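You operate a simulated robot arm through the tools that you are given. There is no shell and no other tool. Be economical: measure what you need, move in short steps, check, and stop when the job is done.

Carry out the task below with a simulated two-armed robot. There is one attempt and no reset: what you move stays moved.

Task
Run the green puller's felt wiper till the roller's dust is gone.
Fine: puller running, wiper on; then wiper off and puller stopped; the cover stays shut.
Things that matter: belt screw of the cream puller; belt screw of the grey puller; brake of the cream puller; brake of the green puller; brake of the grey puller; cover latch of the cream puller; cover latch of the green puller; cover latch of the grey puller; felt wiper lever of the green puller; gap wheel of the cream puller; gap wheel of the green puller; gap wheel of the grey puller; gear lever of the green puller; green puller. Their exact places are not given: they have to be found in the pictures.

The check looks at the end state, three seconds after you hand in, the way a careful person would. Anything else that was tipped, shoved, dropped, spilled or broken makes it a failure. Lids that push on must go on centred and level and be pressed home; caps that screw on are set level and turned clockwise until they are tight.

Robot
Two 7-joint arms with two-finger parallel grippers on one trunk, on a base that drives. Base frame: it is fixed to the floor where the robot stands at the start and does not move with it; the origin is under the middle of the robot, x ahead of it, y to its left, z up. Readings come in mm, degrees, newtons and seconds.
The left shoulder is at the start at [70, 177, 1070], the right one opposite. With the tool pointing down near the work surface each hand reaches from about 100 to 720 mm from the robot's upright axis, wherever it stands, measured 20 degrees to its own side. Places, roughly: belt screw of the cream puller [1200, 1600, 700]; belt screw of the grey puller [1800, 3100, 600]; brake of the cream puller [1400, 2200, 300]; brake of the green puller [700, 200, 300]; brake of the grey puller [1900, 3900, 300]; cover latch of the cream puller [1500, 2100, 1100]; cover latch of the green puller [800, 100, 1100]; cover latch of the grey puller [2000, 3800, 1100]; felt wiper lever of the green puller [700, -200, 800]; gap wheel of the cream puller [1500, 2100, 1300]; gap wheel of the green puller [800, 100, 1300]; gap wheel of the grey puller [2000, 3800, 1300]; gear lever of the green puller [800, 0, 500]; green puller [900, -400, 800]; grip gauge of the green puller [800, -100, 900]; length dial of the cream puller [1500, 1500, 1000]. Payload 3.43 kg a hand.
Tool frame (each hand has its own): the origin (TCP) lies between the finger pads and is the grasp point; the fingertips stand 30 mm ahead of it; z points along the fingers, y is the line along which they close. Largest opening 94 mm; finger width 28, thickness 10; the body of the gripper, 50 by 96 mm, starts 55 mm behind the TCP.
Orientation is told as [roll, pitch, yaw] about the base's x, y, z axes, in that order, counted from this pose: with the fingers straight down and closing along the base's y, the tool's x points along the base's -x, its y along +y and its z along -z.

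Tools
- The arms move only by the tool send_rows. It takes "left_series", "right_series" or both (then of equal length, played together; a hand with none holds still); each is a list of rows, each an object of numbers (a shift or turn left out is 0, a gripper value left out holds the last): "rx", "ry", "rz": the turn, a rotation vector about the tool's x, y, z in degrees; "dx", "dy", "dz": the shift along the tool's x, y, z in mm; "gripper": the closure in counts, from 0 (fully open) to 255 (shut). In form: [{"rx": .., "ry": .., "rz": .., "dx": .., "dy": .., "dz": .., "gripper": ..}, ...]. A call has 1 to 20 rows; each row is the pose to reach, as a shift and turn from the pose commanded when the call began, along the tool's axes at that moment. A row lasts 0.2 s, in which the tool goes at most 50 mm and 8.6 degrees; a call with a longer step from one row to the next is refused whole, and so is a gripper value outside its range. Where a pose cannot be reached the arm comes as near as it can. A force on the tool above 40 N (or 10 N above the force at the start of the call, whichever is more), or a blocked arm, ends the call early, and 0.2 s more pass. The fingers move at their own pace (about 153 mm/s each) and stop on an object; they squeeze with about 39 N. The grip force told is the motor's: it shows also when the fingers shut on nothing. Time passes only in rows, and 0.2 s behind the last, so rows that repeat a pose let the fingers close. It gives the time, the measured TCP pose, the force on the tool (base axes), the opening and the grip force at its end, in the units of the frame above (readings bear some noise), with the torque about the TCP (base axes, N m) and any sound that the robot's microphone picked up, and new pictures: "show" is both (left out), scene, wrist or none (wrist: the cameras of the hands that moved).
- Cameras (640 x 400 px; columns grow to the right, rows downward): "scene" is now at [134.3, -25.8, 1391.8]; the picture's right is [-0.28, -0.96, -0.00], its down [-0.53, 0.15, -0.83] and it looks along [0.80, -0.23, -0.56] (base axes); focal length 232 px, centre (320, 200). "left" rides on the left gripper at [76, -14, -103] in its tool frame; the picture's right is [0.18, 0.98, 0.00], its down [-0.75, 0.14, -0.64] and it looks along [-0.63, 0.12, 0.77] (tool axes); focal length 243 px, centre (320, 200). "right" rides on the right gripper at [76, 14, -103] in its tool frame; the picture's right is [-0.18, 0.98, 0.00], its down [-0.75, -0.14, -0.64] and it looks along [-0.63, -0.12, 0.77] (tool axes); focal length 243 px, centre (320, 200).
- move_column(by): slides the trunk up (or, below 0, down) by that many mm; the arms and the scene camera ride with it, the base frame stays. It gives what a move gives, with no picture.
- steer(legs): drives the robot by 1 to 6 legs, each [ahead, turn to the left] in mm and degrees, along the robot's own axes; the way and the turn of a leg run together, so that a leg with both is an arc; at most 1500 mm and 180 degrees a leg. The arms and the cameras ride along, it lands a little off, and it stops where it bumps. It gives what a move gives, and a new picture of the scene camera.
- head_to(pan, tilt): turns the head with the scene camera to pan (to the left, within 86 degrees either way) and tilt (down, from -29 to 69), counted from straight ahead of the robot. It gives what a move gives, and a new picture of the scene camera.
- locate(camera, pixels): there is no depth. For up to 12 entries [column, row, z] of the newest picture of that camera ("zoom" is the newest enlarged one), the place [x, y] in the base frame at which the ray of that pixel passes the height z, good to about 2 mm. No time passes.
- inspect(camera, box): a new picture of the part [left, top, right, bottom] of that camera's present view, enlarged. No time passes.
- close_job(): hands the job in; it is judged then, once.

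Go step by step. Measure first, check grasps and placings, and put right what went wrong. The budget is 80 turns and 260 pictures, counting those below and the enlarged ones. Unless the task says otherwise, let go and move clear before handing in.

The tools are called after "Call:" by a JSON object that holds its "name" and its "arguments". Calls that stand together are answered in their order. send_rows: Moves the arms, as the interface text tells. Its arguments: {"type":"object","properties":{"left_series":{"type":"array","items":{"type":"object","properties":{"rx":{"type":"number"},"ry":{"type":"number"},"rz":{"type":"number"},"dx":{"type":"number"},"dy":{"type":"number"},"dz":{"type":"number"},"gripper":{"type":"number"}}}},"right_series":{"type":"array","items":{"type":"object","properties":{"rx":{"type":"number"},"ry":{"type":"number"},"rz":{"type":"number"},"dx":{"type":"number"},"dy":{"type":"number"},"dz":{"type":"number"},"gripper":{"type":"number"}}}},"show":{"type":"string","enum":["both","scene","wrist","none"]}},"required":[]} The other tools are called the same way: move_column (by) slides the trunk up or down; steer (legs) drives the base; head_to (pan, tilt) turns the head that bears the scene camera; locate (camera, pixels) gives the place at which the rays of pixels pass given heights; inspect (camera, box) takes an enlarged picture of a part of a camera's view; close_job () hands the job in.

At the start:

```text
time: 0.0
left_eef_pos: [572.9, 103.7, 1187.5]
left_orientation: [0.0, -0.1, -0.2]
left_wrist_force: [0.1, 0.0, -0.7]
left_wrist_torque: [0.03, 0.0, 0.02]
left_width: 94.1
left_grasp_force: 0.1
right_eef_pos: [479.5, -251.1, 1221.4]
right_orientation: [0.1, 0.0, 0.0]
right_wrist_force: [0.1, -0.8, -0.5]
right_wrist_torque: [-0.01, 0.0, 0.01]
right_width: 94.0
right_grasp_force: 0.1
trunk travel left (down, up): [-650.0, 190.0]
robot x, y, heading: [3.7, 2.5, -0.1]
head pan, tilt: [-16.1, 33.8]
```

scene: 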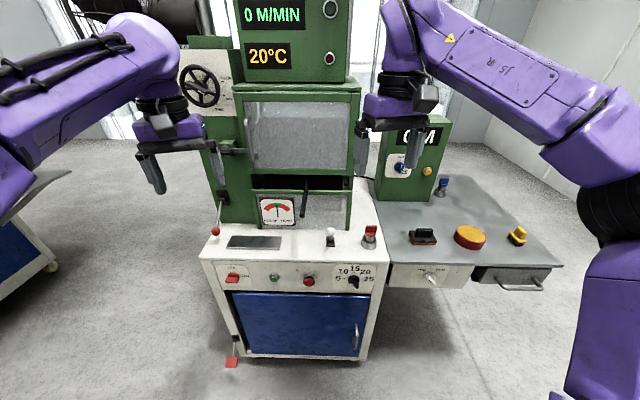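
right: 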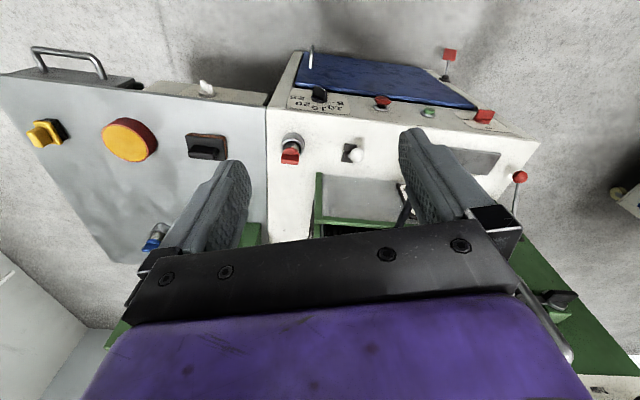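
left: 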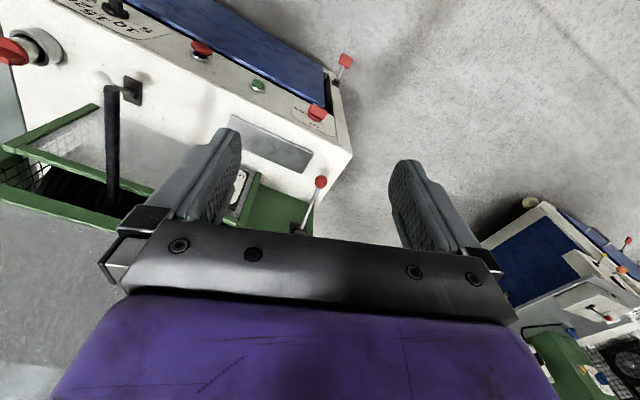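

The scene shows the green puller with a display of 0 M/MIN and a panel of controls at rows 220-300. I'll enlarge the panel, the machine and the side box before touching anything.

Call:
{"name": "inspect", "arguments": {"camera": "scene", "box": [195, 210, 395, 335]}}

Call:
{"name": "inspect", "arguments": {"camera": "scene", "box": [170, 90, 370, 215]}}

Call:
{"name": "inspect", "arguments": {"camera": "scene", "box": [360, 110, 560, 300]}}

Call:
{"name": "inspect", "arguments": {"camera": "scene", "box": [170, 0, 370, 125]}}

```text
3.20 times, centred on (295, 272) of scene
```

zoom: 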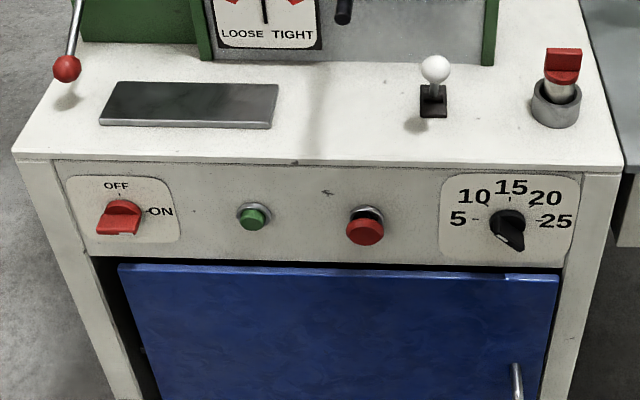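

```text
3.20 times, centred on (270, 152) of scene
```

zoom: 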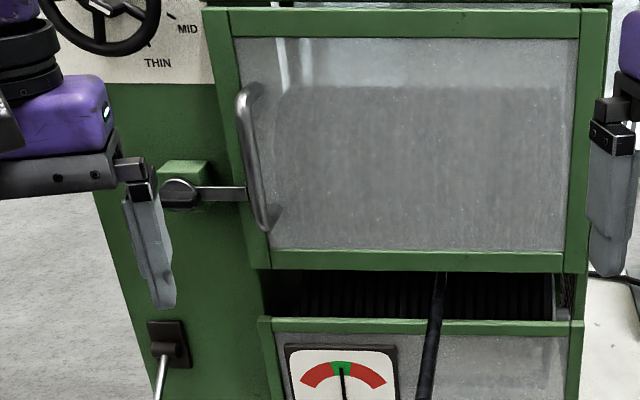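

```text
2.11 times, centred on (460, 205) of scene
```

zoom: 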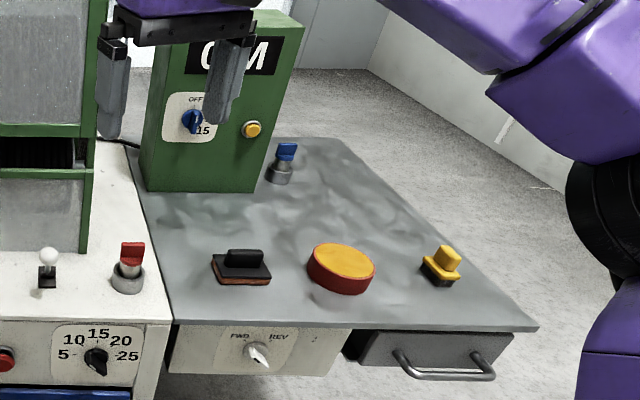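

```text
3.20 times, centred on (270, 62) of scene
```

zoom: 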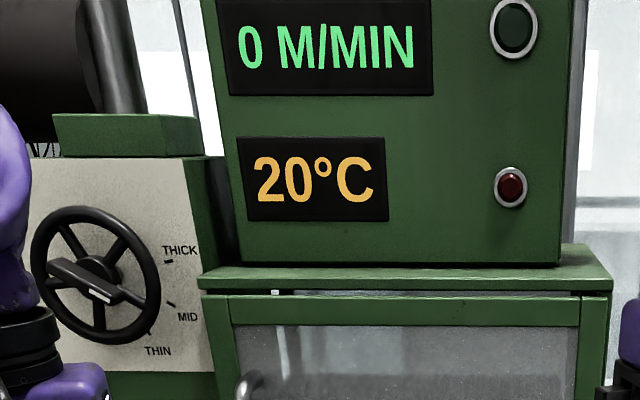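

The panel has an ON/OFF switch, green and red buttons, a 5–25 dial, a white-knob lever, a black lever and a red-ball lever. I need their places to match names.

Call:
{"name": "locate", "arguments": {"camera": "scene", "pixels": [[332, 232, 800], [332, 232, 850], [277, 212, 900], [303, 182, 900], [303, 215, 850], [215, 232, 800], [215, 232, 700], [233, 362, 300], [215, 207, 500], [223, 196, 700], [330, 243, 750], [369, 240, 800]]}}

Call:
{"name": "inspect", "arguments": {"camera": "scene", "box": [255, 170, 395, 258]}}

Call:
{"name": "inspect", "arguments": {"camera": "scene", "box": [180, 170, 300, 258]}}

Call:
{"name": "inspect", "arguments": {"camera": "left", "box": [0, 0, 360, 225]}}

Call:
{"name": "inspect", "arguments": {"camera": "right", "box": [260, 40, 600, 250]}}

```text
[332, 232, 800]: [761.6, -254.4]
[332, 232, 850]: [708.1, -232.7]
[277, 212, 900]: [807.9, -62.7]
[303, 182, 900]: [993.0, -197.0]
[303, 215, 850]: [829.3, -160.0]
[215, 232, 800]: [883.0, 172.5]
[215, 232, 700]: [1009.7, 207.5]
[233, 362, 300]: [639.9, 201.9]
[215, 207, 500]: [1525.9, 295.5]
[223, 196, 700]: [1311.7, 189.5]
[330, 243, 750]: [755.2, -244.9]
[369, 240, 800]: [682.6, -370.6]
```

```text
4.55 times, centred on (325, 214) of scene
```

zoom: 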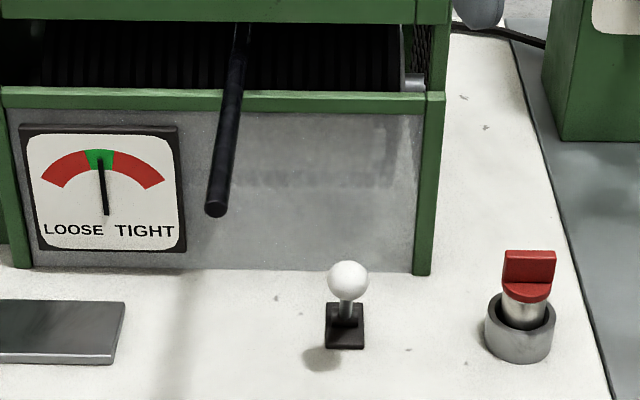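

```text
4.55 times, centred on (240, 214) of scene
```

zoom: 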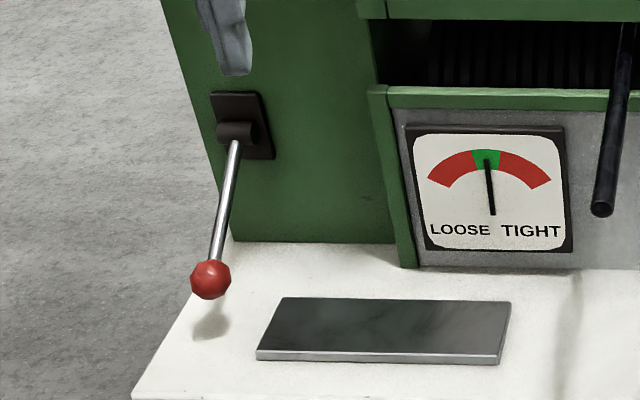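

```text
1.78 times, centred on (180, 112) of left
```

zoom: 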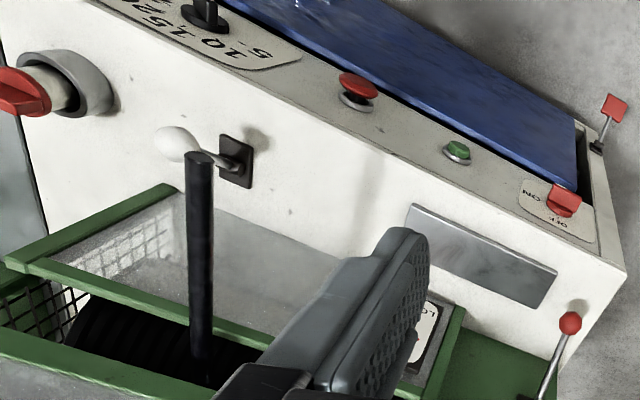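

```text
1.88 times, centred on (430, 145) of right
```

zoom: 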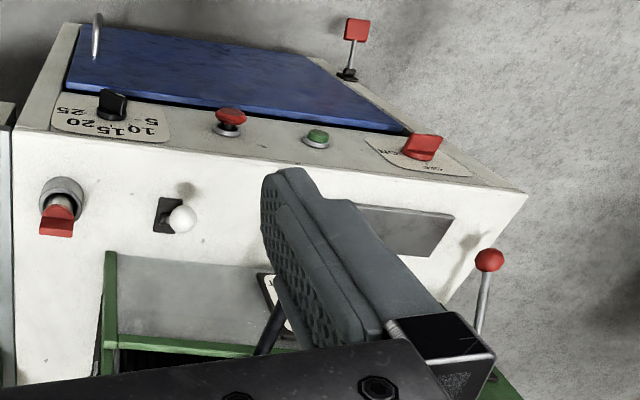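

I'll triangulate the white-knob lever and the black lever using the hand cameras.

Call:
{"name": "locate", "arguments": {"camera": "right", "pixels": [[357, 155, 800], [357, 155, 850], [357, 155, 900], [292, 137, 850]]}}

Call:
{"name": "locate", "arguments": {"camera": "left", "pixels": [[101, 81, 800], [101, 81, 850], [101, 81, 900], [111, 90, 850], [111, 90, 900], [111, 90, 950], [258, 85, 700], [258, 85, 750], [258, 85, 800]]}}

Call:
{"name": "locate", "arguments": {"camera": "scene", "pixels": [[331, 231, 820], [331, 231, 850], [331, 231, 880], [302, 215, 850], [302, 215, 900], [302, 215, 950], [274, 277, 700], [274, 277, 750], [274, 277, 800]]}}

```text
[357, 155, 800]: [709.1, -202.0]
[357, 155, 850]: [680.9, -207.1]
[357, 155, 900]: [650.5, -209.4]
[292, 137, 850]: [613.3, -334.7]
```

```text
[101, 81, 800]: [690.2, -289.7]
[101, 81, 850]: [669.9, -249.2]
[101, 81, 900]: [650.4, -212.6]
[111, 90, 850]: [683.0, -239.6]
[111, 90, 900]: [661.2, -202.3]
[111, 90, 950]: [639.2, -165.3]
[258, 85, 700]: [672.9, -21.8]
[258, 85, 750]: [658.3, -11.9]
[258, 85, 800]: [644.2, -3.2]
```

```text
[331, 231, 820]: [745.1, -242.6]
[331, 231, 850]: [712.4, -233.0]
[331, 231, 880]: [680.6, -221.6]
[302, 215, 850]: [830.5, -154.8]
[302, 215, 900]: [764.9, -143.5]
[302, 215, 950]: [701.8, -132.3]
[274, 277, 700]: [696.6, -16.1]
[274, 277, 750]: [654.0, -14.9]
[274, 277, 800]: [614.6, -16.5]
```

White knob sits near (655,-212,900), matching the felt wiper lever; green button near (654,-14,750). Now a closer look at the panel controls.

Call:
{"name": "inspect", "arguments": {"camera": "scene", "box": [210, 255, 290, 305]}}

Call:
{"name": "inspect", "arguments": {"camera": "left", "box": [180, 30, 360, 142]}}

Call:
{"name": "inspect", "arguments": {"camera": "scene", "box": [295, 215, 395, 300]}}

Call:
{"name": "locate", "arguments": {"camera": "scene", "pixels": [[232, 278, 750], [232, 278, 780], [309, 281, 750], [354, 282, 750], [232, 264, 800], [232, 264, 830], [284, 262, 800], [284, 262, 830], [200, 258, 800], [200, 258, 830]]}}

Call:
{"name": "locate", "arguments": {"camera": "left", "pixels": [[317, 113, 750], [317, 113, 780], [201, 48, 750], [201, 48, 780], [352, 153, 800], [352, 153, 830], [352, 153, 860]]}}

```text
8.00 times, centred on (250, 280) of scene
```

zoom: 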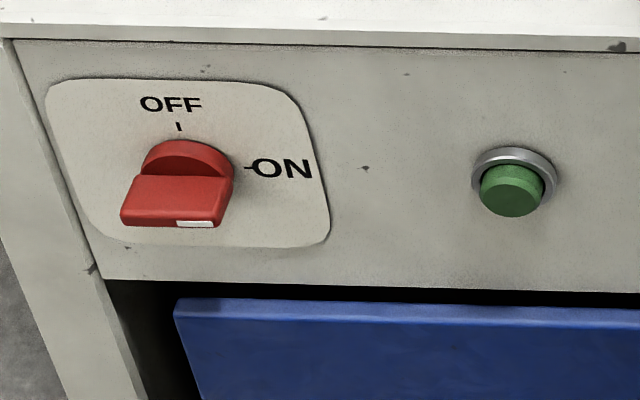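

```text
3.56 times, centred on (270, 86) of left
```

zoom: 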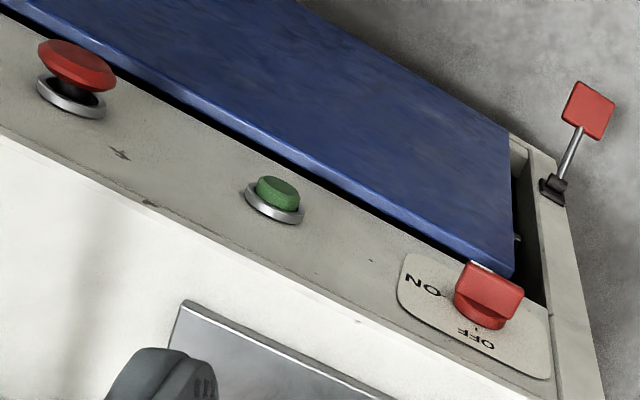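

```text
4.71 times, centred on (345, 258) of scene
```

zoom: 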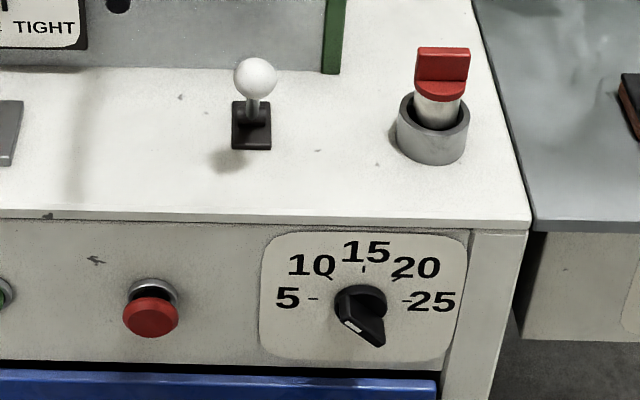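

```text
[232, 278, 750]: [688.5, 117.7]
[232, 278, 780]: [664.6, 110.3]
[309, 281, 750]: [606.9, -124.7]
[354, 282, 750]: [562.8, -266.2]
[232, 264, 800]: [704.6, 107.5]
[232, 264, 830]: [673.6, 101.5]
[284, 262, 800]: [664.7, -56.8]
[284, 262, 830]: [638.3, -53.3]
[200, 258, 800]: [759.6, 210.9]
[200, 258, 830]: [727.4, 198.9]
```

```text
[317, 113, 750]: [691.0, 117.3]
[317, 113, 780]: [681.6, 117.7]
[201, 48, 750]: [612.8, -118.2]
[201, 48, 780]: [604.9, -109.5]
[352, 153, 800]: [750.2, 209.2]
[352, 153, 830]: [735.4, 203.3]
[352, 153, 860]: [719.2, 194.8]
```

The main switch's white mark points to ON, and the cover latch lies across the frame. Let me check the foot brake, and the other pullers for comparison of its state.

Call:
{"name": "inspect", "arguments": {"camera": "scene", "box": [205, 320, 265, 380]}}

Call:
{"name": "head_to", "arguments": {"pan": 55, "tilt": 20}}

```text
6.67 times, centred on (235, 350) of scene
```

zoom: 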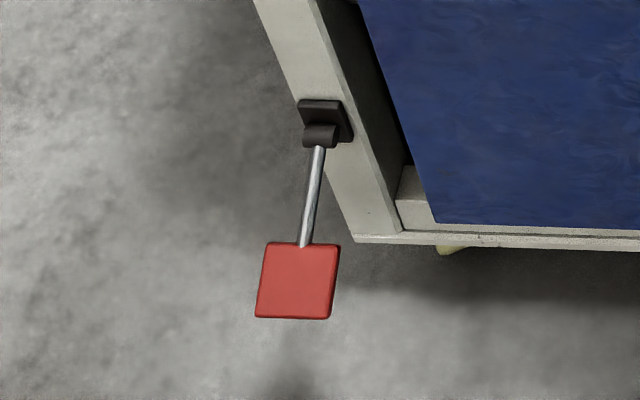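

```text
time: 1.4
left_eef_pos: [572.8, 103.7, 1187.7]
left_orientation: [0.1, -0.1, -0.1]
left_wrist_force: [0.6, -0.6, 0.2]
left_wrist_torque: [-0.02, -0.01, -0.01]
left_width: 94.2
left_grasp_force: 0.0
right_eef_pos: [479.5, -252.4, 1220.3]
right_orientation: [-0.1, -0.1, 0.1]
right_wrist_force: [0.0, -0.1, -0.1]
right_wrist_torque: [-0.01, 0.02, 0.0]
right_width: 94.1
right_grasp_force: 0.0
trunk travel left (down, up): [-650.0, 190.0]
robot x, y, heading: [0.7, -0.1, -0.0]
head pan, tilt: [55.0, 20.0]
```

scene: 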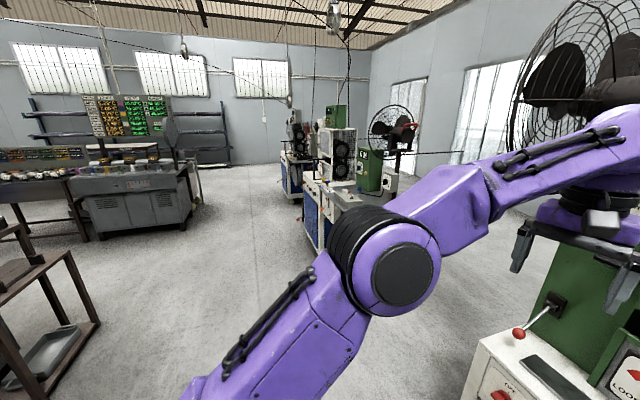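

Others are too far to compare; I'll test the puller's state by pressing start. First I turn the head back and bring the left hand, closed and yawed, back from the machine.

Call:
{"name": "head_to", "arguments": {"pan": -12, "tilt": 33}}

Call:
{"name": "send_rows", "arguments": {"left_series": [{"rz": 6.2, "dx": 41, "dy": -15, "gripper": 255}, {"rz": 12.4, "dx": 82, "dy": -30, "gripper": 255}, {"rz": 18.5, "dx": 123, "dy": -44, "gripper": 255}], "show": "none"}}

Call:
{"name": "send_rows", "arguments": {"left_series": [{"ry": -8.5}, {"ry": -17}, {"ry": -25.5}, {"ry": -34}, {"ry": -42.5}, {"ry": -51}, {"ry": -60}, {"ry": -60, "dz": 47, "dx": -5}, {"ry": -60, "dz": 94, "dx": -10}, {"ry": -60, "dz": 141, "dx": -20}, {"ry": -60, "dz": 188, "dx": -30}, {"ry": -60, "dz": 235, "dx": -40}, {"ry": -60, "dz": 282, "dx": -50}, {"ry": -60, "dz": 329, "dx": -60}, {"ry": -60, "dz": 376, "dx": -75}, {"ry": -60, "dz": 424, "dx": -92, "dy": -4}]}}

```text
time: 2.8
left_eef_pos: [572.4, 103.5, 1186.6]
left_orientation: [0.0, -0.1, 0.0]
left_wrist_force: [0.2, -0.5, -0.5]
left_wrist_torque: [0.0, -0.04, 0.0]
left_width: 93.9
left_grasp_force: 0.1
right_eef_pos: [479.7, -250.4, 1222.2]
right_orientation: [0.0, 0.1, -0.1]
right_wrist_force: [-0.2, -0.3, -0.7]
right_wrist_torque: [-0.01, -0.02, -0.02]
right_width: 93.9
right_grasp_force: 0.1
trunk travel left (down, up): [-650.0, 190.0]
robot x, y, heading: [-2.4, 4.1, 0.1]
head pan, tilt: [-12.0, 33.0]
```

scene: 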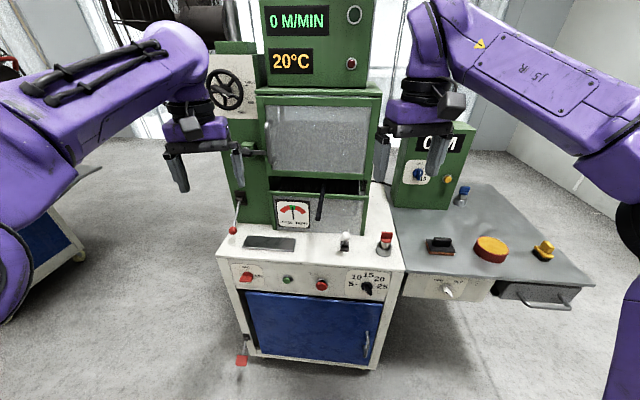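

```text
time: 3.6
left_eef_pos: [448.7, 59.4, 1188.1]
left_orientation: [0.2, -0.2, -18.6]
left_wrist_force: [0.1, 0.0, 0.4]
left_wrist_torque: [0.0, -0.01, 0.0]
left_width: 0.0
left_grasp_force: 33.2
right_eef_pos: [477.4, -251.6, 1222.2]
right_orientation: [0.0, -0.2, 0.0]
right_wrist_force: [-0.3, 0.5, 0.1]
right_wrist_torque: [-0.03, -0.02, 0.02]
right_width: 94.1
right_grasp_force: 0.0
trunk travel left (down, up): [-650.0, 190.0]
robot x, y, heading: [-2.0, -0.8, -0.3]
head pan, tilt: [-12.0, 33.0]
```

```text
refused: row 7 steps farther than a row can; nothing moved
```

The hand is back at (449,59,1188); the tilt call was refused for one 9° step. I resend it with smaller turns.

Call:
{"name": "send_rows", "arguments": {"left_series": [{"ry": -8}, {"ry": -16}, {"ry": -24}, {"ry": -32}, {"ry": -40}, {"ry": -48}, {"ry": -56}, {"ry": -60, "dz": 40, "dx": -5}, {"ry": -60, "dz": 85, "dx": -10}, {"ry": -60, "dz": 130, "dx": -20}, {"ry": -60, "dz": 175, "dx": -30}, {"ry": -60, "dz": 220, "dx": -40}, {"ry": -60, "dz": 265, "dx": -50}, {"ry": -60, "dz": 310, "dx": -60}, {"ry": -60, "dz": 355, "dx": -70}, {"ry": -60, "dz": 390, "dx": -80}, {"ry": -60, "dz": 424, "dx": -92, "dy": -4}]}}

```text
time: 7.2
left_eef_pos: [536.7, 26.7, 765.0]
left_orientation: [0.1, -60.0, -18.6]
left_wrist_force: [0.2, 0.2, -0.8]
left_wrist_torque: [0.0, 0.01, 0.0]
left_width: 0.0
left_grasp_force: 32.7
right_eef_pos: [480.5, -251.0, 1220.1]
right_orientation: [0.0, 0.0, 0.0]
right_wrist_force: [0.1, 1.0, 0.6]
right_wrist_torque: [-0.01, 0.02, -0.01]
right_width: 94.0
right_grasp_force: 0.0
trunk travel left (down, up): [-650.0, 190.0]
robot x, y, heading: [2.5, 1.2, 0.1]
head pan, tilt: [-12.0, 33.0]
```

scene: 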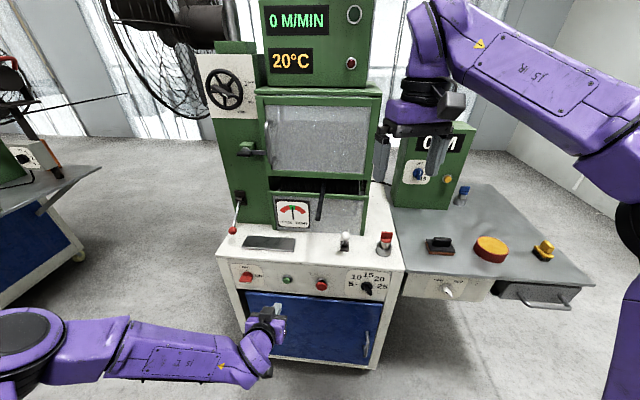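
left: 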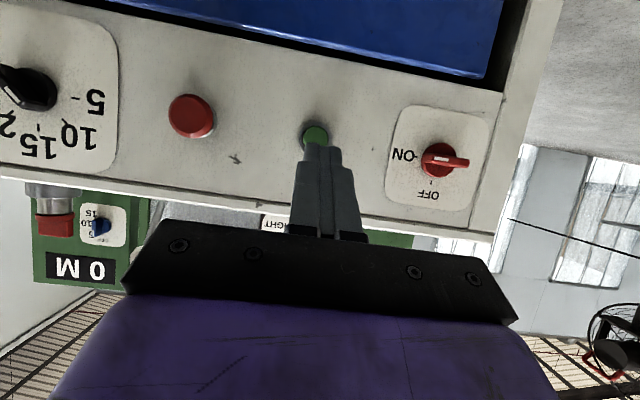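

The left camera now looks straight at the panel. I check which way the main switch (440,160) and dial (30,90) point.

Call:
{"name": "inspect", "arguments": {"camera": "left", "box": [280, 90, 500, 230]}}

Call:
{"name": "inspect", "arguments": {"camera": "left", "box": [0, 40, 220, 240]}}

Call:
{"name": "locate", "arguments": {"camera": "left", "pixels": [[315, 132, 740], [315, 132, 750], [315, 132, 760]]}}

Call:
{"name": "locate", "arguments": {"camera": "scene", "pixels": [[288, 279, 740], [288, 279, 750], [288, 279, 760]]}}

```text
2.86 times, centred on (390, 160) of left
```

zoom: 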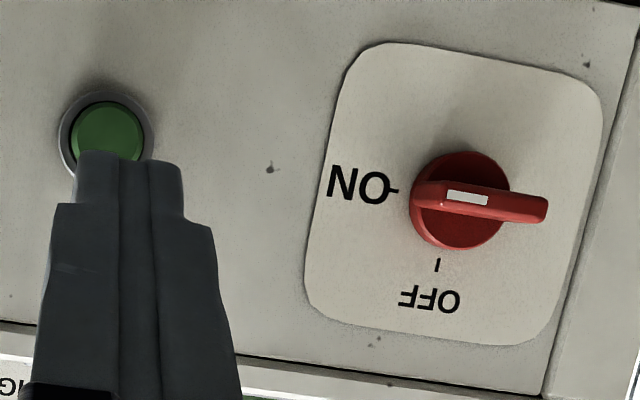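

```text
2.00 times, centred on (110, 140) of left
```

zoom: 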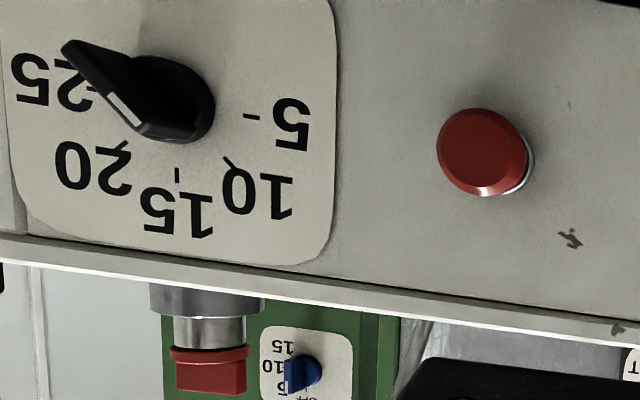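

```text
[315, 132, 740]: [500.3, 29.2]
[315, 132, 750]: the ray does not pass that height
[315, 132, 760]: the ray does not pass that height
```

```text
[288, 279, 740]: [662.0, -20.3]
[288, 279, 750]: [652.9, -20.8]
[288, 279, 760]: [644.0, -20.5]
```

Main switch is ON and the button is dead ahead of the fingertips. I press it with a slow horizontal push along the machine's axis.

Call:
{"name": "send_rows", "arguments": {"left_series": [{"dz": 6, "dx": 10.4}, {"dz": 40.6, "dx": -9.6}, {"dz": 71, "dx": -27}, {"dz": 80, "dx": -32.3}, {"dz": 84, "dx": -34.6}, {"dz": 87.5, "dx": -36.6}, {"dz": 91, "dx": -38.6}, {"dz": 94.3, "dx": -40.6}, {"dz": 97.8, "dx": -42.6}]}}

```text
time: 9.2
left_eef_pos: [635.8, -6.8, 751.0]
left_orientation: [0.0, -60.0, -18.5]
left_wrist_force: [-3.3, 2.0, 0.4]
left_wrist_torque: [0.01, 0.03, 0.04]
left_width: 0.0
left_grasp_force: 32.8
right_eef_pos: [479.6, -251.2, 1221.7]
right_orientation: [0.0, -0.1, 0.1]
right_wrist_force: [0.6, -0.2, -0.7]
right_wrist_torque: [0.0, 0.0, 0.0]
right_width: 94.1
right_grasp_force: 0.1
trunk travel left (down, up): [-650.0, 190.0]
robot x, y, heading: [-1.4, 0.1, -0.2]
head pan, tilt: [-12.0, 33.0]
heard: click
```

scene: 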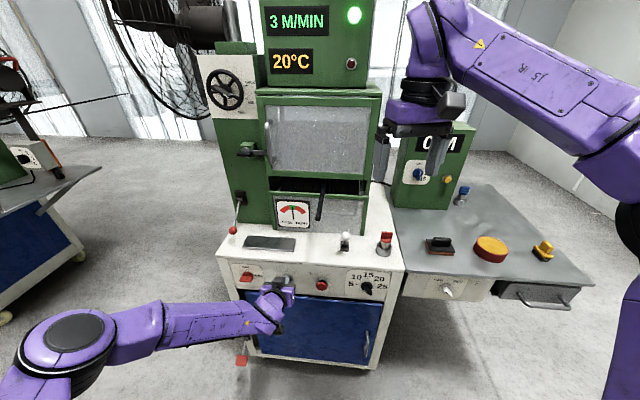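
left: 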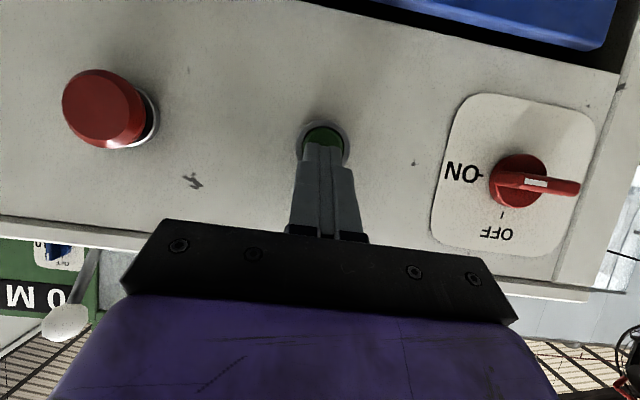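

The click came and the display reads 3 M/MIN with the green lamp lit: it runs. I back the left hand off and look closely at the wiper lever.

Call:
{"name": "send_rows", "arguments": {"left_series": [{"dz": -35, "dx": 20}, {"dz": -70, "dx": 40}], "show": "scene"}}

Call:
{"name": "inspect", "arguments": {"camera": "scene", "box": [315, 220, 375, 260]}}

Call:
{"name": "inspect", "arguments": {"camera": "right", "box": [320, 120, 400, 180]}}

Call:
{"name": "inspect", "arguments": {"camera": "scene", "box": [250, 85, 390, 195]}}

```text
time: 9.8
left_eef_pos: [557.7, 19.7, 754.0]
left_orientation: [0.0, -60.2, -18.6]
left_wrist_force: [-0.1, -0.5, 0.0]
left_wrist_torque: [0.0, -0.01, 0.02]
left_width: 0.1
left_grasp_force: 32.4
right_eef_pos: [478.4, -251.7, 1221.6]
right_orientation: [0.0, 0.0, 0.0]
right_wrist_force: [0.4, 0.1, 1.0]
right_wrist_torque: [0.01, -0.03, 0.03]
right_width: 94.2
right_grasp_force: 0.1
trunk travel left (down, up): [-650.0, 190.0]
robot x, y, heading: [1.0, -1.2, 0.2]
head pan, tilt: [-12.0, 33.0]
```

scene: 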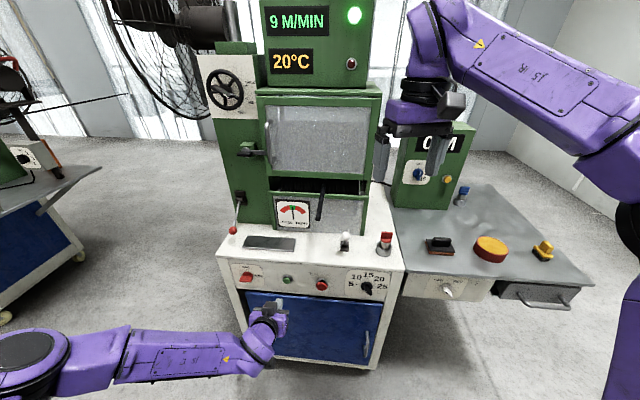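

```text
10.00 times, centred on (345, 240) of scene
```

zoom: 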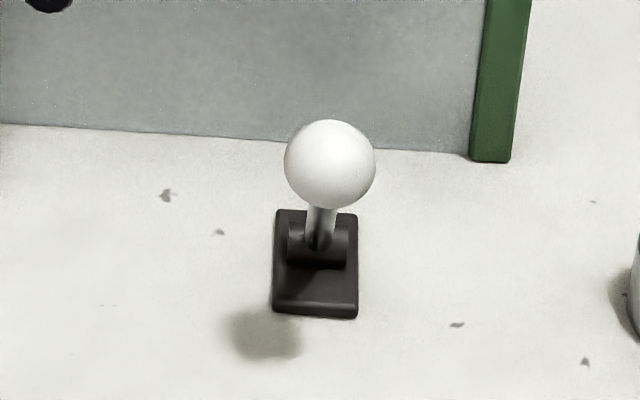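

```text
6.67 times, centred on (360, 150) of right
```

zoom: 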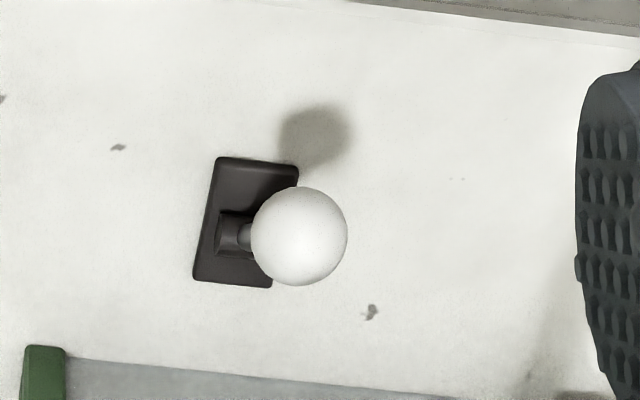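

```text
3.64 times, centred on (320, 140) of scene
```

zoom: 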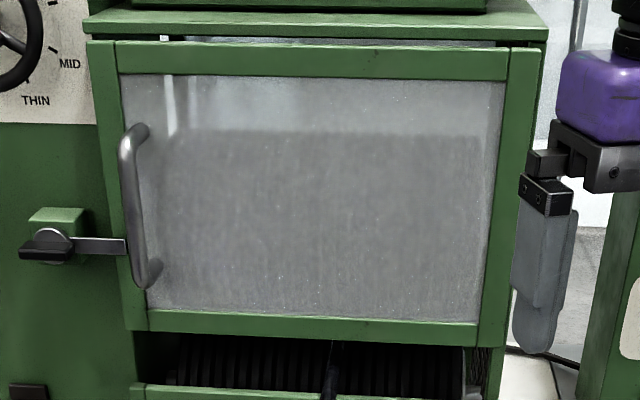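

The hinge axis runs across the machine, so the wiper lever swings front–back. I triangulate the knob and hinge to see its lean.

Call:
{"name": "locate", "arguments": {"camera": "scene", "pixels": [[346, 236.4, 860], [346, 236.4, 880], [346, 236.4, 900], [344.7, 244, 815], [344.7, 244, 830], [344.7, 244, 845], [341, 251.2, 815], [347, 241, 815]]}}

Call:
{"name": "locate", "arguments": {"camera": "right", "pixels": [[356.9, 155.4, 860], [356.9, 155.4, 880], [356.9, 155.4, 900], [346.5, 155.2, 815], [346.5, 155.2, 830], [346.5, 155.2, 845], [350.5, 144.5, 815], [344.7, 161.8, 815]]}}

```text
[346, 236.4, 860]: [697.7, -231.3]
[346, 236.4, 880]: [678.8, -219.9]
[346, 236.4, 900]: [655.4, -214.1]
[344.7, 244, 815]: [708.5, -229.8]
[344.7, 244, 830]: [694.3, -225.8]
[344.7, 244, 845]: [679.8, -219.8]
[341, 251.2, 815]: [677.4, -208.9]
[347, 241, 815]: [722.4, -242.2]
```

```text
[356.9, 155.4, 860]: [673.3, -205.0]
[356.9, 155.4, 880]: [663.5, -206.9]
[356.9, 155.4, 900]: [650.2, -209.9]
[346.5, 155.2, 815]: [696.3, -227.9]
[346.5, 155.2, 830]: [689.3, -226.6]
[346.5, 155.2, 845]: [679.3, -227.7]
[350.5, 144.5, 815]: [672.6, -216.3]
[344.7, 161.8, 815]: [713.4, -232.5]
```

The knob at (650,-211,903) leans toward the front of the hinge (685,-225,838), so off is front and on is back. I bring the right hand, closed and tilted 45°, in front of the knob.

Call:
{"name": "send_rows", "arguments": {"right_series": [{"rz": 6.2, "gripper": 255}, {"rz": 12.4, "gripper": 255}, {"rz": 18.5, "gripper": 255}], "show": "none"}}

Call:
{"name": "send_rows", "arguments": {"right_series": [{"ry": -7.5, "dy": 15}, {"ry": -15, "dy": 30}, {"ry": -22.5, "dy": 45}, {"ry": -30, "dy": 60}, {"ry": -37.5, "dy": 78}, {"ry": -45, "dy": 93}, {"ry": -45, "dy": 93, "dx": -10, "dz": 45}, {"ry": -45, "dy": 93, "dx": -20, "dz": 90}, {"ry": -45, "dy": 93, "dx": -30, "dz": 135}, {"ry": -45, "dy": 93, "dx": -40, "dz": 180}, {"ry": -45, "dy": 93, "dx": -50, "dz": 225}, {"ry": -45, "dy": 93, "dx": -60, "dz": 270}, {"ry": -45, "dy": 93, "dx": -75.5, "dz": 310}]}}

```text
time: 10.6
left_eef_pos: [559.3, 21.1, 751.8]
left_orientation: [0.1, -60.0, -18.7]
left_wrist_force: [0.0, -1.2, -0.4]
left_wrist_torque: [0.02, -0.02, 0.01]
left_width: 0.0
left_grasp_force: 33.5
right_eef_pos: [479.6, -251.0, 1222.3]
right_orientation: [0.0, 0.0, -18.7]
right_wrist_force: [-0.6, 0.4, 0.0]
right_wrist_torque: [0.0, 0.01, 0.01]
right_width: 0.0
right_grasp_force: 32.9
trunk travel left (down, up): [-650.0, 190.0]
robot x, y, heading: [-1.1, 3.5, 0.1]
head pan, tilt: [-12.0, 33.0]
```

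```text
time: 13.4
left_eef_pos: [560.0, 21.2, 751.8]
left_orientation: [0.0, -60.1, -18.6]
left_wrist_force: [0.4, -0.2, 0.4]
left_wrist_torque: [-0.01, -0.03, 0.01]
left_width: 0.0
left_grasp_force: 33.0
right_eef_pos: [558.5, -164.3, 946.5]
right_orientation: [-0.9, -44.8, -18.3]
right_wrist_force: [0.1, -0.6, -0.1]
right_wrist_torque: [0.0, -0.03, -0.03]
right_width: 0.0
right_grasp_force: 32.5
right hand out of reach, approached as far as the arm can: row 4, 5, 6, 7, 8, 12, 13
trunk travel left (down, up): [-650.0, 190.0]
robot x, y, heading: [1.0, -0.8, -0.2]
head pan, tilt: [-12.0, 33.0]
```

scene: 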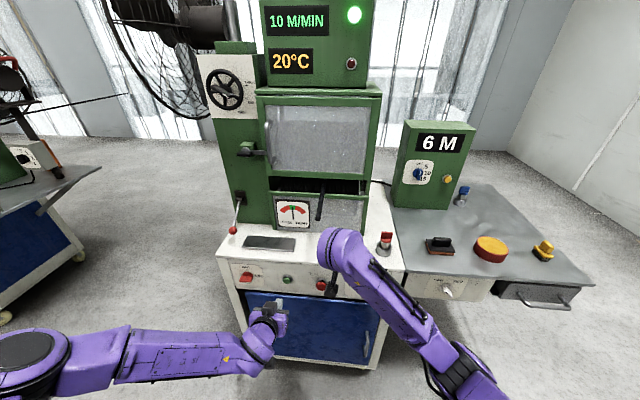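
right: 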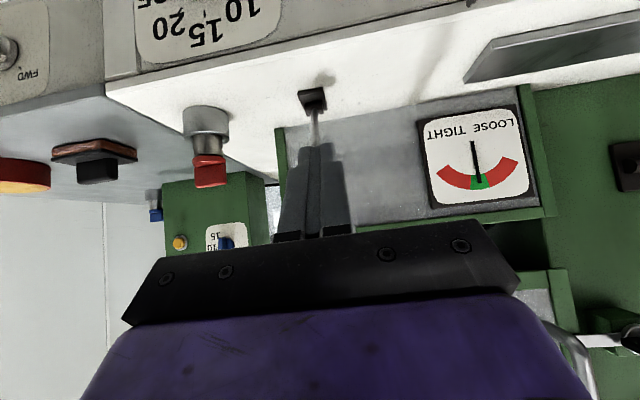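

The arm fell short at (558,-164,946) with the 45° tilt. I reduce the tilt by 20° and see whether the pose is then reached.

Call:
{"name": "send_rows", "arguments": {"right_series": [{"ry": 7}, {"ry": 14}, {"ry": 20}], "show": "wrist"}}

```text
time: 14.2
left_eef_pos: [559.1, 19.9, 752.5]
left_orientation: [0.1, -60.0, -18.5]
left_wrist_force: [-0.3, -0.4, -0.7]
left_wrist_torque: [-0.01, 0.03, 0.0]
left_width: 0.0
left_grasp_force: 32.8
right_eef_pos: [558.2, -164.1, 943.8]
right_orientation: [0.1, -24.9, -18.6]
right_wrist_force: [-0.5, 0.0, 0.1]
right_wrist_torque: [-0.04, 0.02, -0.03]
right_width: 0.1
right_grasp_force: 32.7
trunk travel left (down, up): [-650.0, 190.0]
robot x, y, heading: [-2.4, 1.9, -0.0]
head pan, tilt: [-12.0, 33.0]
```

right: 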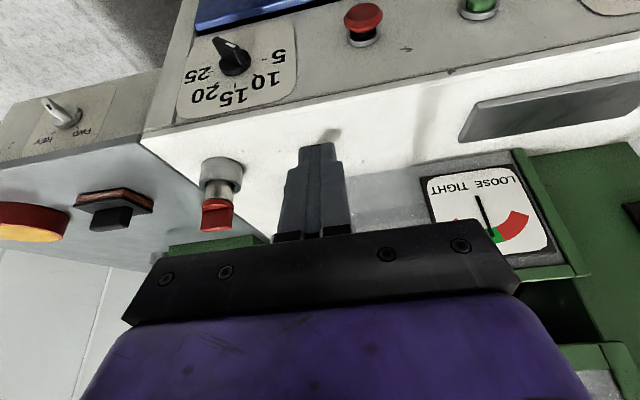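

Now at 25° tilt the arm holds its pose. I shift down and across to 43 mm in front of the knob.

Call:
{"name": "send_rows", "arguments": {"right_series": [{"dy": -15.1, "dx": 5, "dz": 12}, {"dy": -15.1, "dx": -18.6, "dz": 39.6}, {"dy": -15.1, "dx": -18.6, "dz": 39.6}]}}

Call:
{"name": "inspect", "arguments": {"camera": "scene", "box": [250, 85, 390, 195]}}

```text
time: 15.0
left_eef_pos: [558.5, 21.0, 751.9]
left_orientation: [0.1, -60.1, -18.7]
left_wrist_force: [0.0, 0.1, -0.4]
left_wrist_torque: [-0.02, -0.01, 0.01]
left_width: 0.1
left_grasp_force: 33.2
right_eef_pos: [584.6, -188.5, 917.4]
right_orientation: [0.1, -25.2, -18.6]
right_wrist_force: [-0.1, -0.2, 0.0]
right_wrist_torque: [0.0, -0.02, -0.03]
right_width: 0.0
right_grasp_force: 33.0
trunk travel left (down, up): [-650.0, 190.0]
robot x, y, heading: [0.0, 1.1, 0.1]
head pan, tilt: [-12.0, 33.0]
```

scene: 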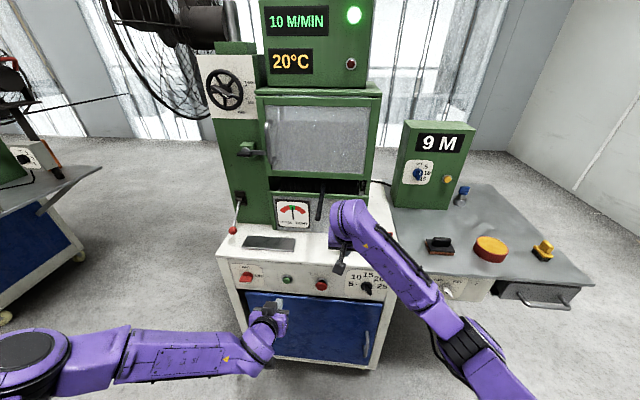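
right: 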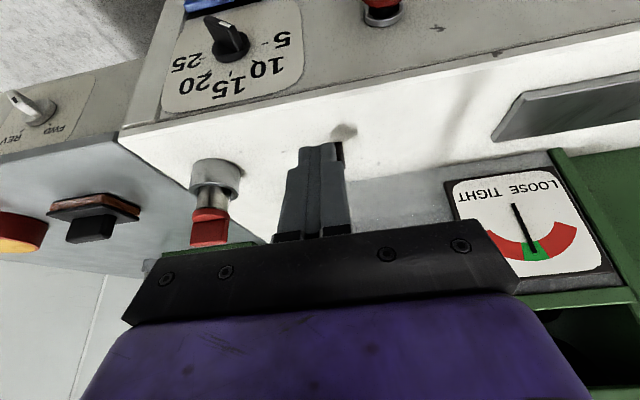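

```text
3.64 times, centred on (320, 140) of scene
```

zoom: 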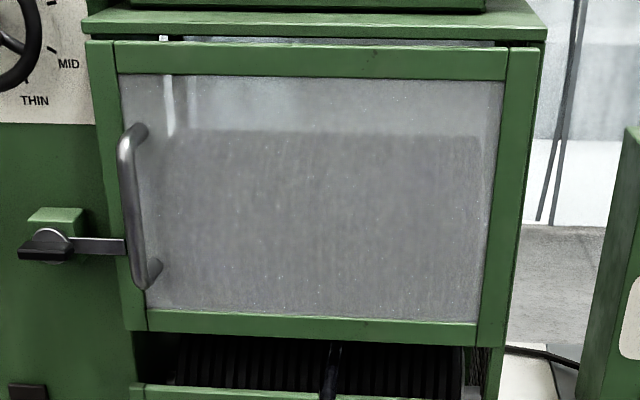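

The fingers stand in front of the lever. I push along the machine axis in small steps up to where the lever should be across.

Call:
{"name": "send_rows", "arguments": {"right_series": [{"dz": 8.5, "dx": -18.1}, {"dz": 14.8, "dx": -31.7}, {"dz": 19, "dx": -40.8}, {"dz": 23.2, "dx": -49.8}, {"dz": 27.5, "dx": -58.9}, {"dz": 31.7, "dx": -68}, {"dz": 35.9, "dx": -77}, {"dz": 40.1, "dx": -86}]}}

```text
time: 16.8
left_eef_pos: [560.1, 19.6, 753.3]
left_orientation: [0.0, -60.2, -18.6]
left_wrist_force: [-0.1, 0.5, -0.2]
left_wrist_torque: [0.03, 0.05, 0.0]
left_width: 0.1
left_grasp_force: 32.4
right_eef_pos: [666.8, -221.9, 939.0]
right_orientation: [-1.0, -24.4, -17.6]
right_wrist_force: [-0.8, 1.1, -0.3]
right_wrist_torque: [0.02, 0.06, 0.01]
right_width: 0.0
right_grasp_force: 32.8
right hand out of reach, approached as far as the arm can: row 2, 3, 4, 5, 6, 7, 8
trunk travel left (down, up): [-650.0, 190.0]
robot x, y, heading: [-0.6, -4.9, -0.1]
head pan, tilt: [-12.0, 33.0]
```

scene: 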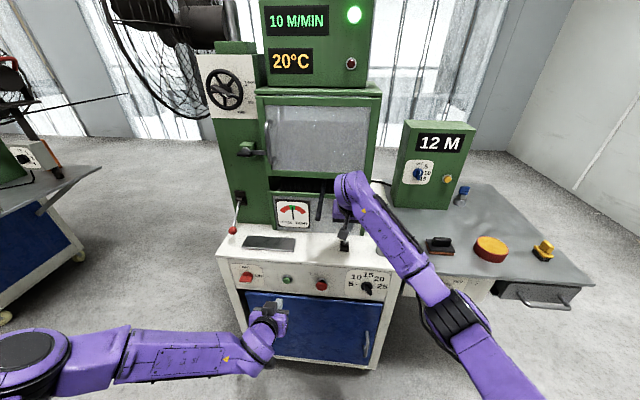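
right: 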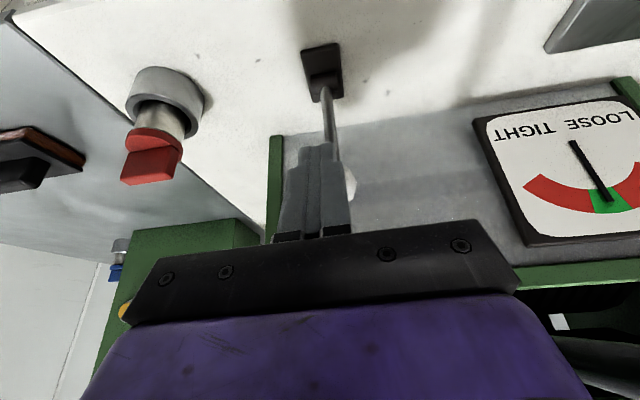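

The lever swung back with the finger (knob visible at (350,180)), but the arm hit its reach limit. I zoom to see whether the lever is fully over.

Call:
{"name": "inspect", "arguments": {"camera": "right", "box": [260, 20, 420, 240]}}

Call:
{"name": "inspect", "arguments": {"camera": "scene", "box": [250, 85, 390, 260]}}

```text
1.82 times, centred on (340, 130) of right
```

zoom: 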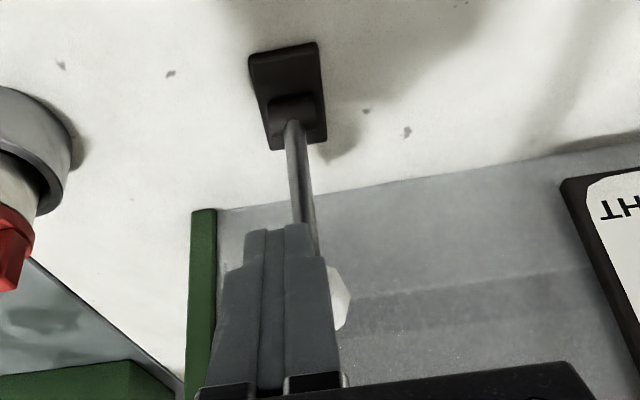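

```text
2.29 times, centred on (320, 172) of scene
```

zoom: 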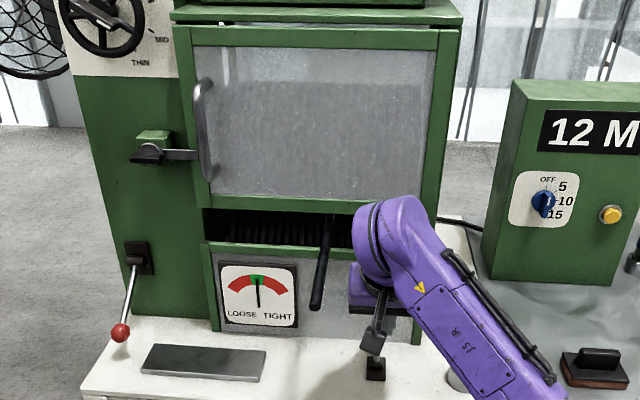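

The stem now leans toward the machine. I back the hand off to view the lever freely.

Call:
{"name": "send_rows", "arguments": {"right_series": [{"dz": -17, "dx": 36}, {"dz": -34, "dx": 72}]}}

Call:
{"name": "inspect", "arguments": {"camera": "scene", "box": [250, 85, 390, 260]}}

```text
time: 17.4
left_eef_pos: [557.9, 20.3, 753.1]
left_orientation: [0.1, -60.1, -18.7]
left_wrist_force: [-0.6, 0.4, 0.6]
left_wrist_torque: [0.0, -0.04, 0.03]
left_width: 0.1
left_grasp_force: 32.9
right_eef_pos: [589.4, -198.6, 936.5]
right_orientation: [0.1, -25.1, -18.6]
right_wrist_force: [-0.6, -0.3, 0.6]
right_wrist_torque: [0.0, -0.02, -0.01]
right_width: 0.0
right_grasp_force: 33.1
trunk travel left (down, up): [-650.0, 190.0]
robot x, y, heading: [-3.6, 0.7, -0.1]
head pan, tilt: [-12.0, 33.0]
```

scene: 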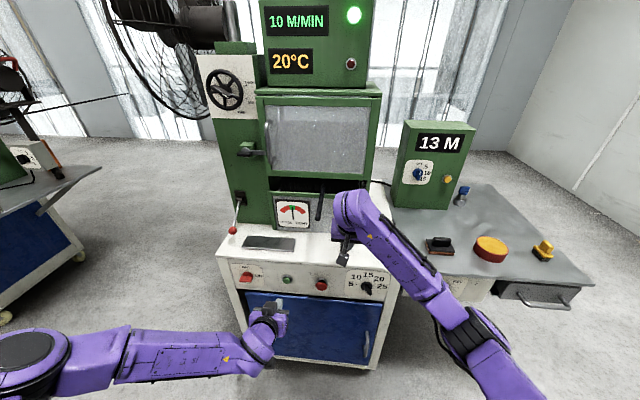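
right: 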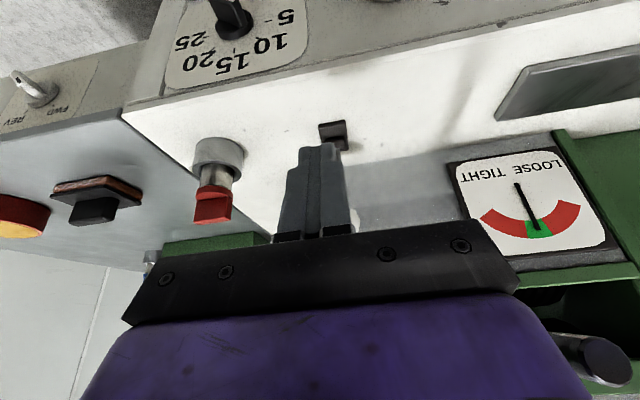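

```text
2.29 times, centred on (320, 172) of scene
```

zoom: 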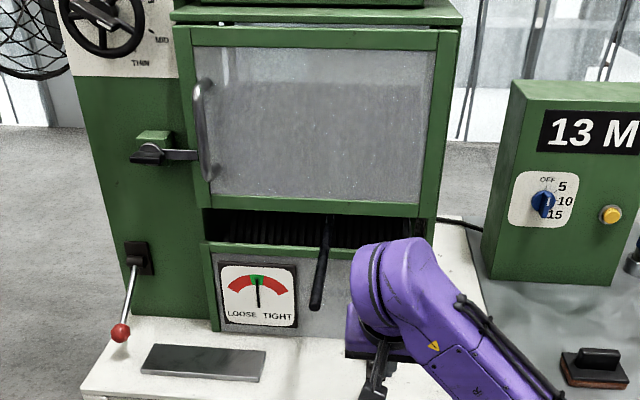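

The lever stays back but the hand still hides it. I withdraw the hand along its own axis and a bit sideways for a clear view, and watch the roller.

Call:
{"name": "send_rows", "arguments": {"right_series": [{"dz": -40, "dy": -25}, {"dz": -80, "dy": -50}, {"dz": -110, "dy": -85}]}}

Call:
{"name": "inspect", "arguments": {"camera": "scene", "box": [250, 85, 390, 260]}}

Call:
{"name": "inspect", "arguments": {"camera": "right", "box": [300, 80, 500, 220]}}

```text
time: 18.2
left_eef_pos: [558.5, 19.9, 752.8]
left_orientation: [0.2, -60.0, -18.9]
left_wrist_force: [-0.2, -0.3, -0.1]
left_wrist_torque: [-0.01, -0.02, -0.01]
left_width: 0.2
left_grasp_force: 33.3
right_eef_pos: [519.1, -264.9, 1037.2]
right_orientation: [0.1, -25.0, -18.6]
right_wrist_force: [-0.1, -0.9, -0.3]
right_wrist_torque: [0.04, -0.02, 0.01]
right_width: 0.1
right_grasp_force: 32.6
trunk travel left (down, up): [-650.0, 190.0]
robot x, y, heading: [0.4, 2.6, -0.3]
head pan, tilt: [-12.0, 33.0]
```

scene: 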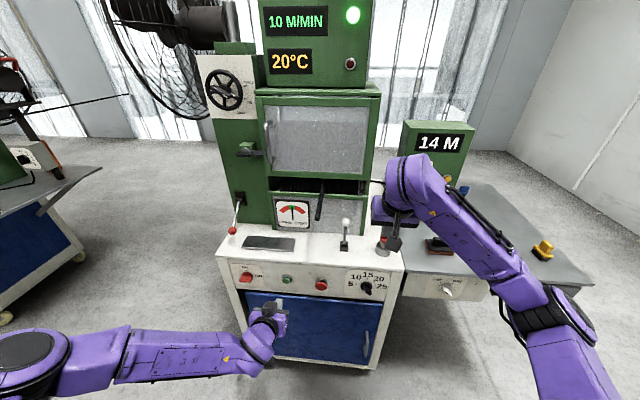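
right: 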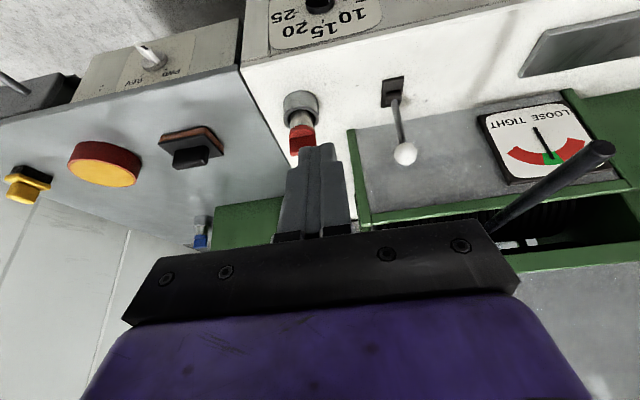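

```text
2.29 times, centred on (320, 172) of scene
```

zoom: 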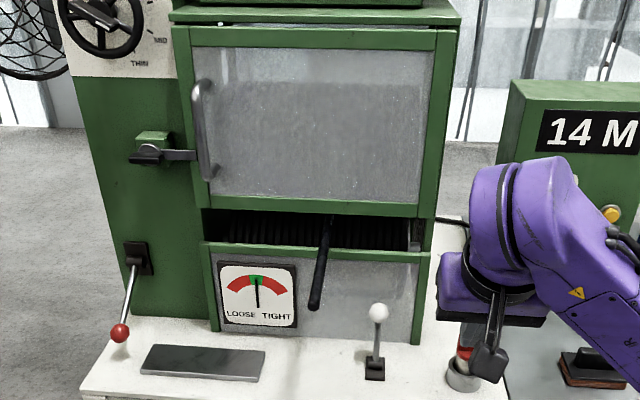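

```text
2.86 times, centred on (400, 150) of right
```

zoom: 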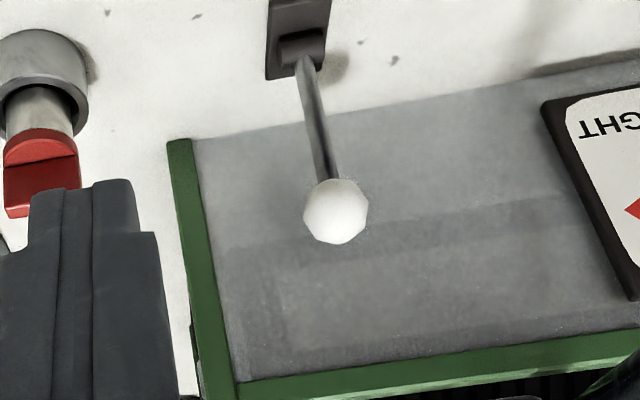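

The lever is clearly visible now, knob at scene (345,221). I triangulate it.

Call:
{"name": "locate", "arguments": {"camera": "scene", "pixels": [[345.3, 221, 880], [345.3, 221, 900], [345.3, 221, 920], [345.3, 221, 940]]}}

Call:
{"name": "locate", "arguments": {"camera": "right", "pixels": [[405.2, 153.4, 880], [405.2, 153.4, 900], [405.2, 153.4, 920], [405.2, 153.4, 940]]}}

Call:
{"name": "inspect", "arguments": {"camera": "scene", "box": [250, 85, 390, 180]}}

```text
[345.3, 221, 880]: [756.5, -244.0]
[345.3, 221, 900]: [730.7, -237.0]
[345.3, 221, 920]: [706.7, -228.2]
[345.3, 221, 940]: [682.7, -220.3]
```

```text
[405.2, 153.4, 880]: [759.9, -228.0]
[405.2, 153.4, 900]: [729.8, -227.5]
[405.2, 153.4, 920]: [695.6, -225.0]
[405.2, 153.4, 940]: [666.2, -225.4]
```

```text
4.21 times, centred on (320, 132) of scene
```

zoom: 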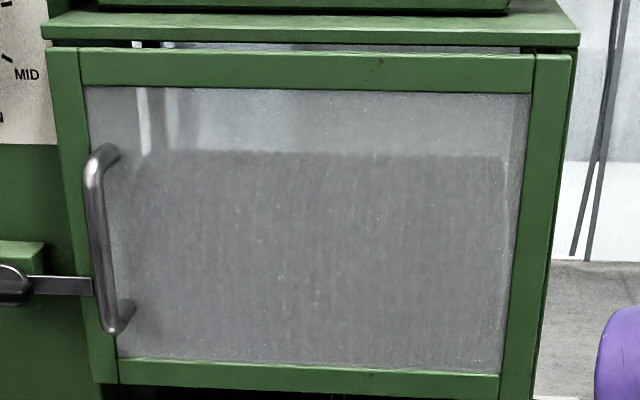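

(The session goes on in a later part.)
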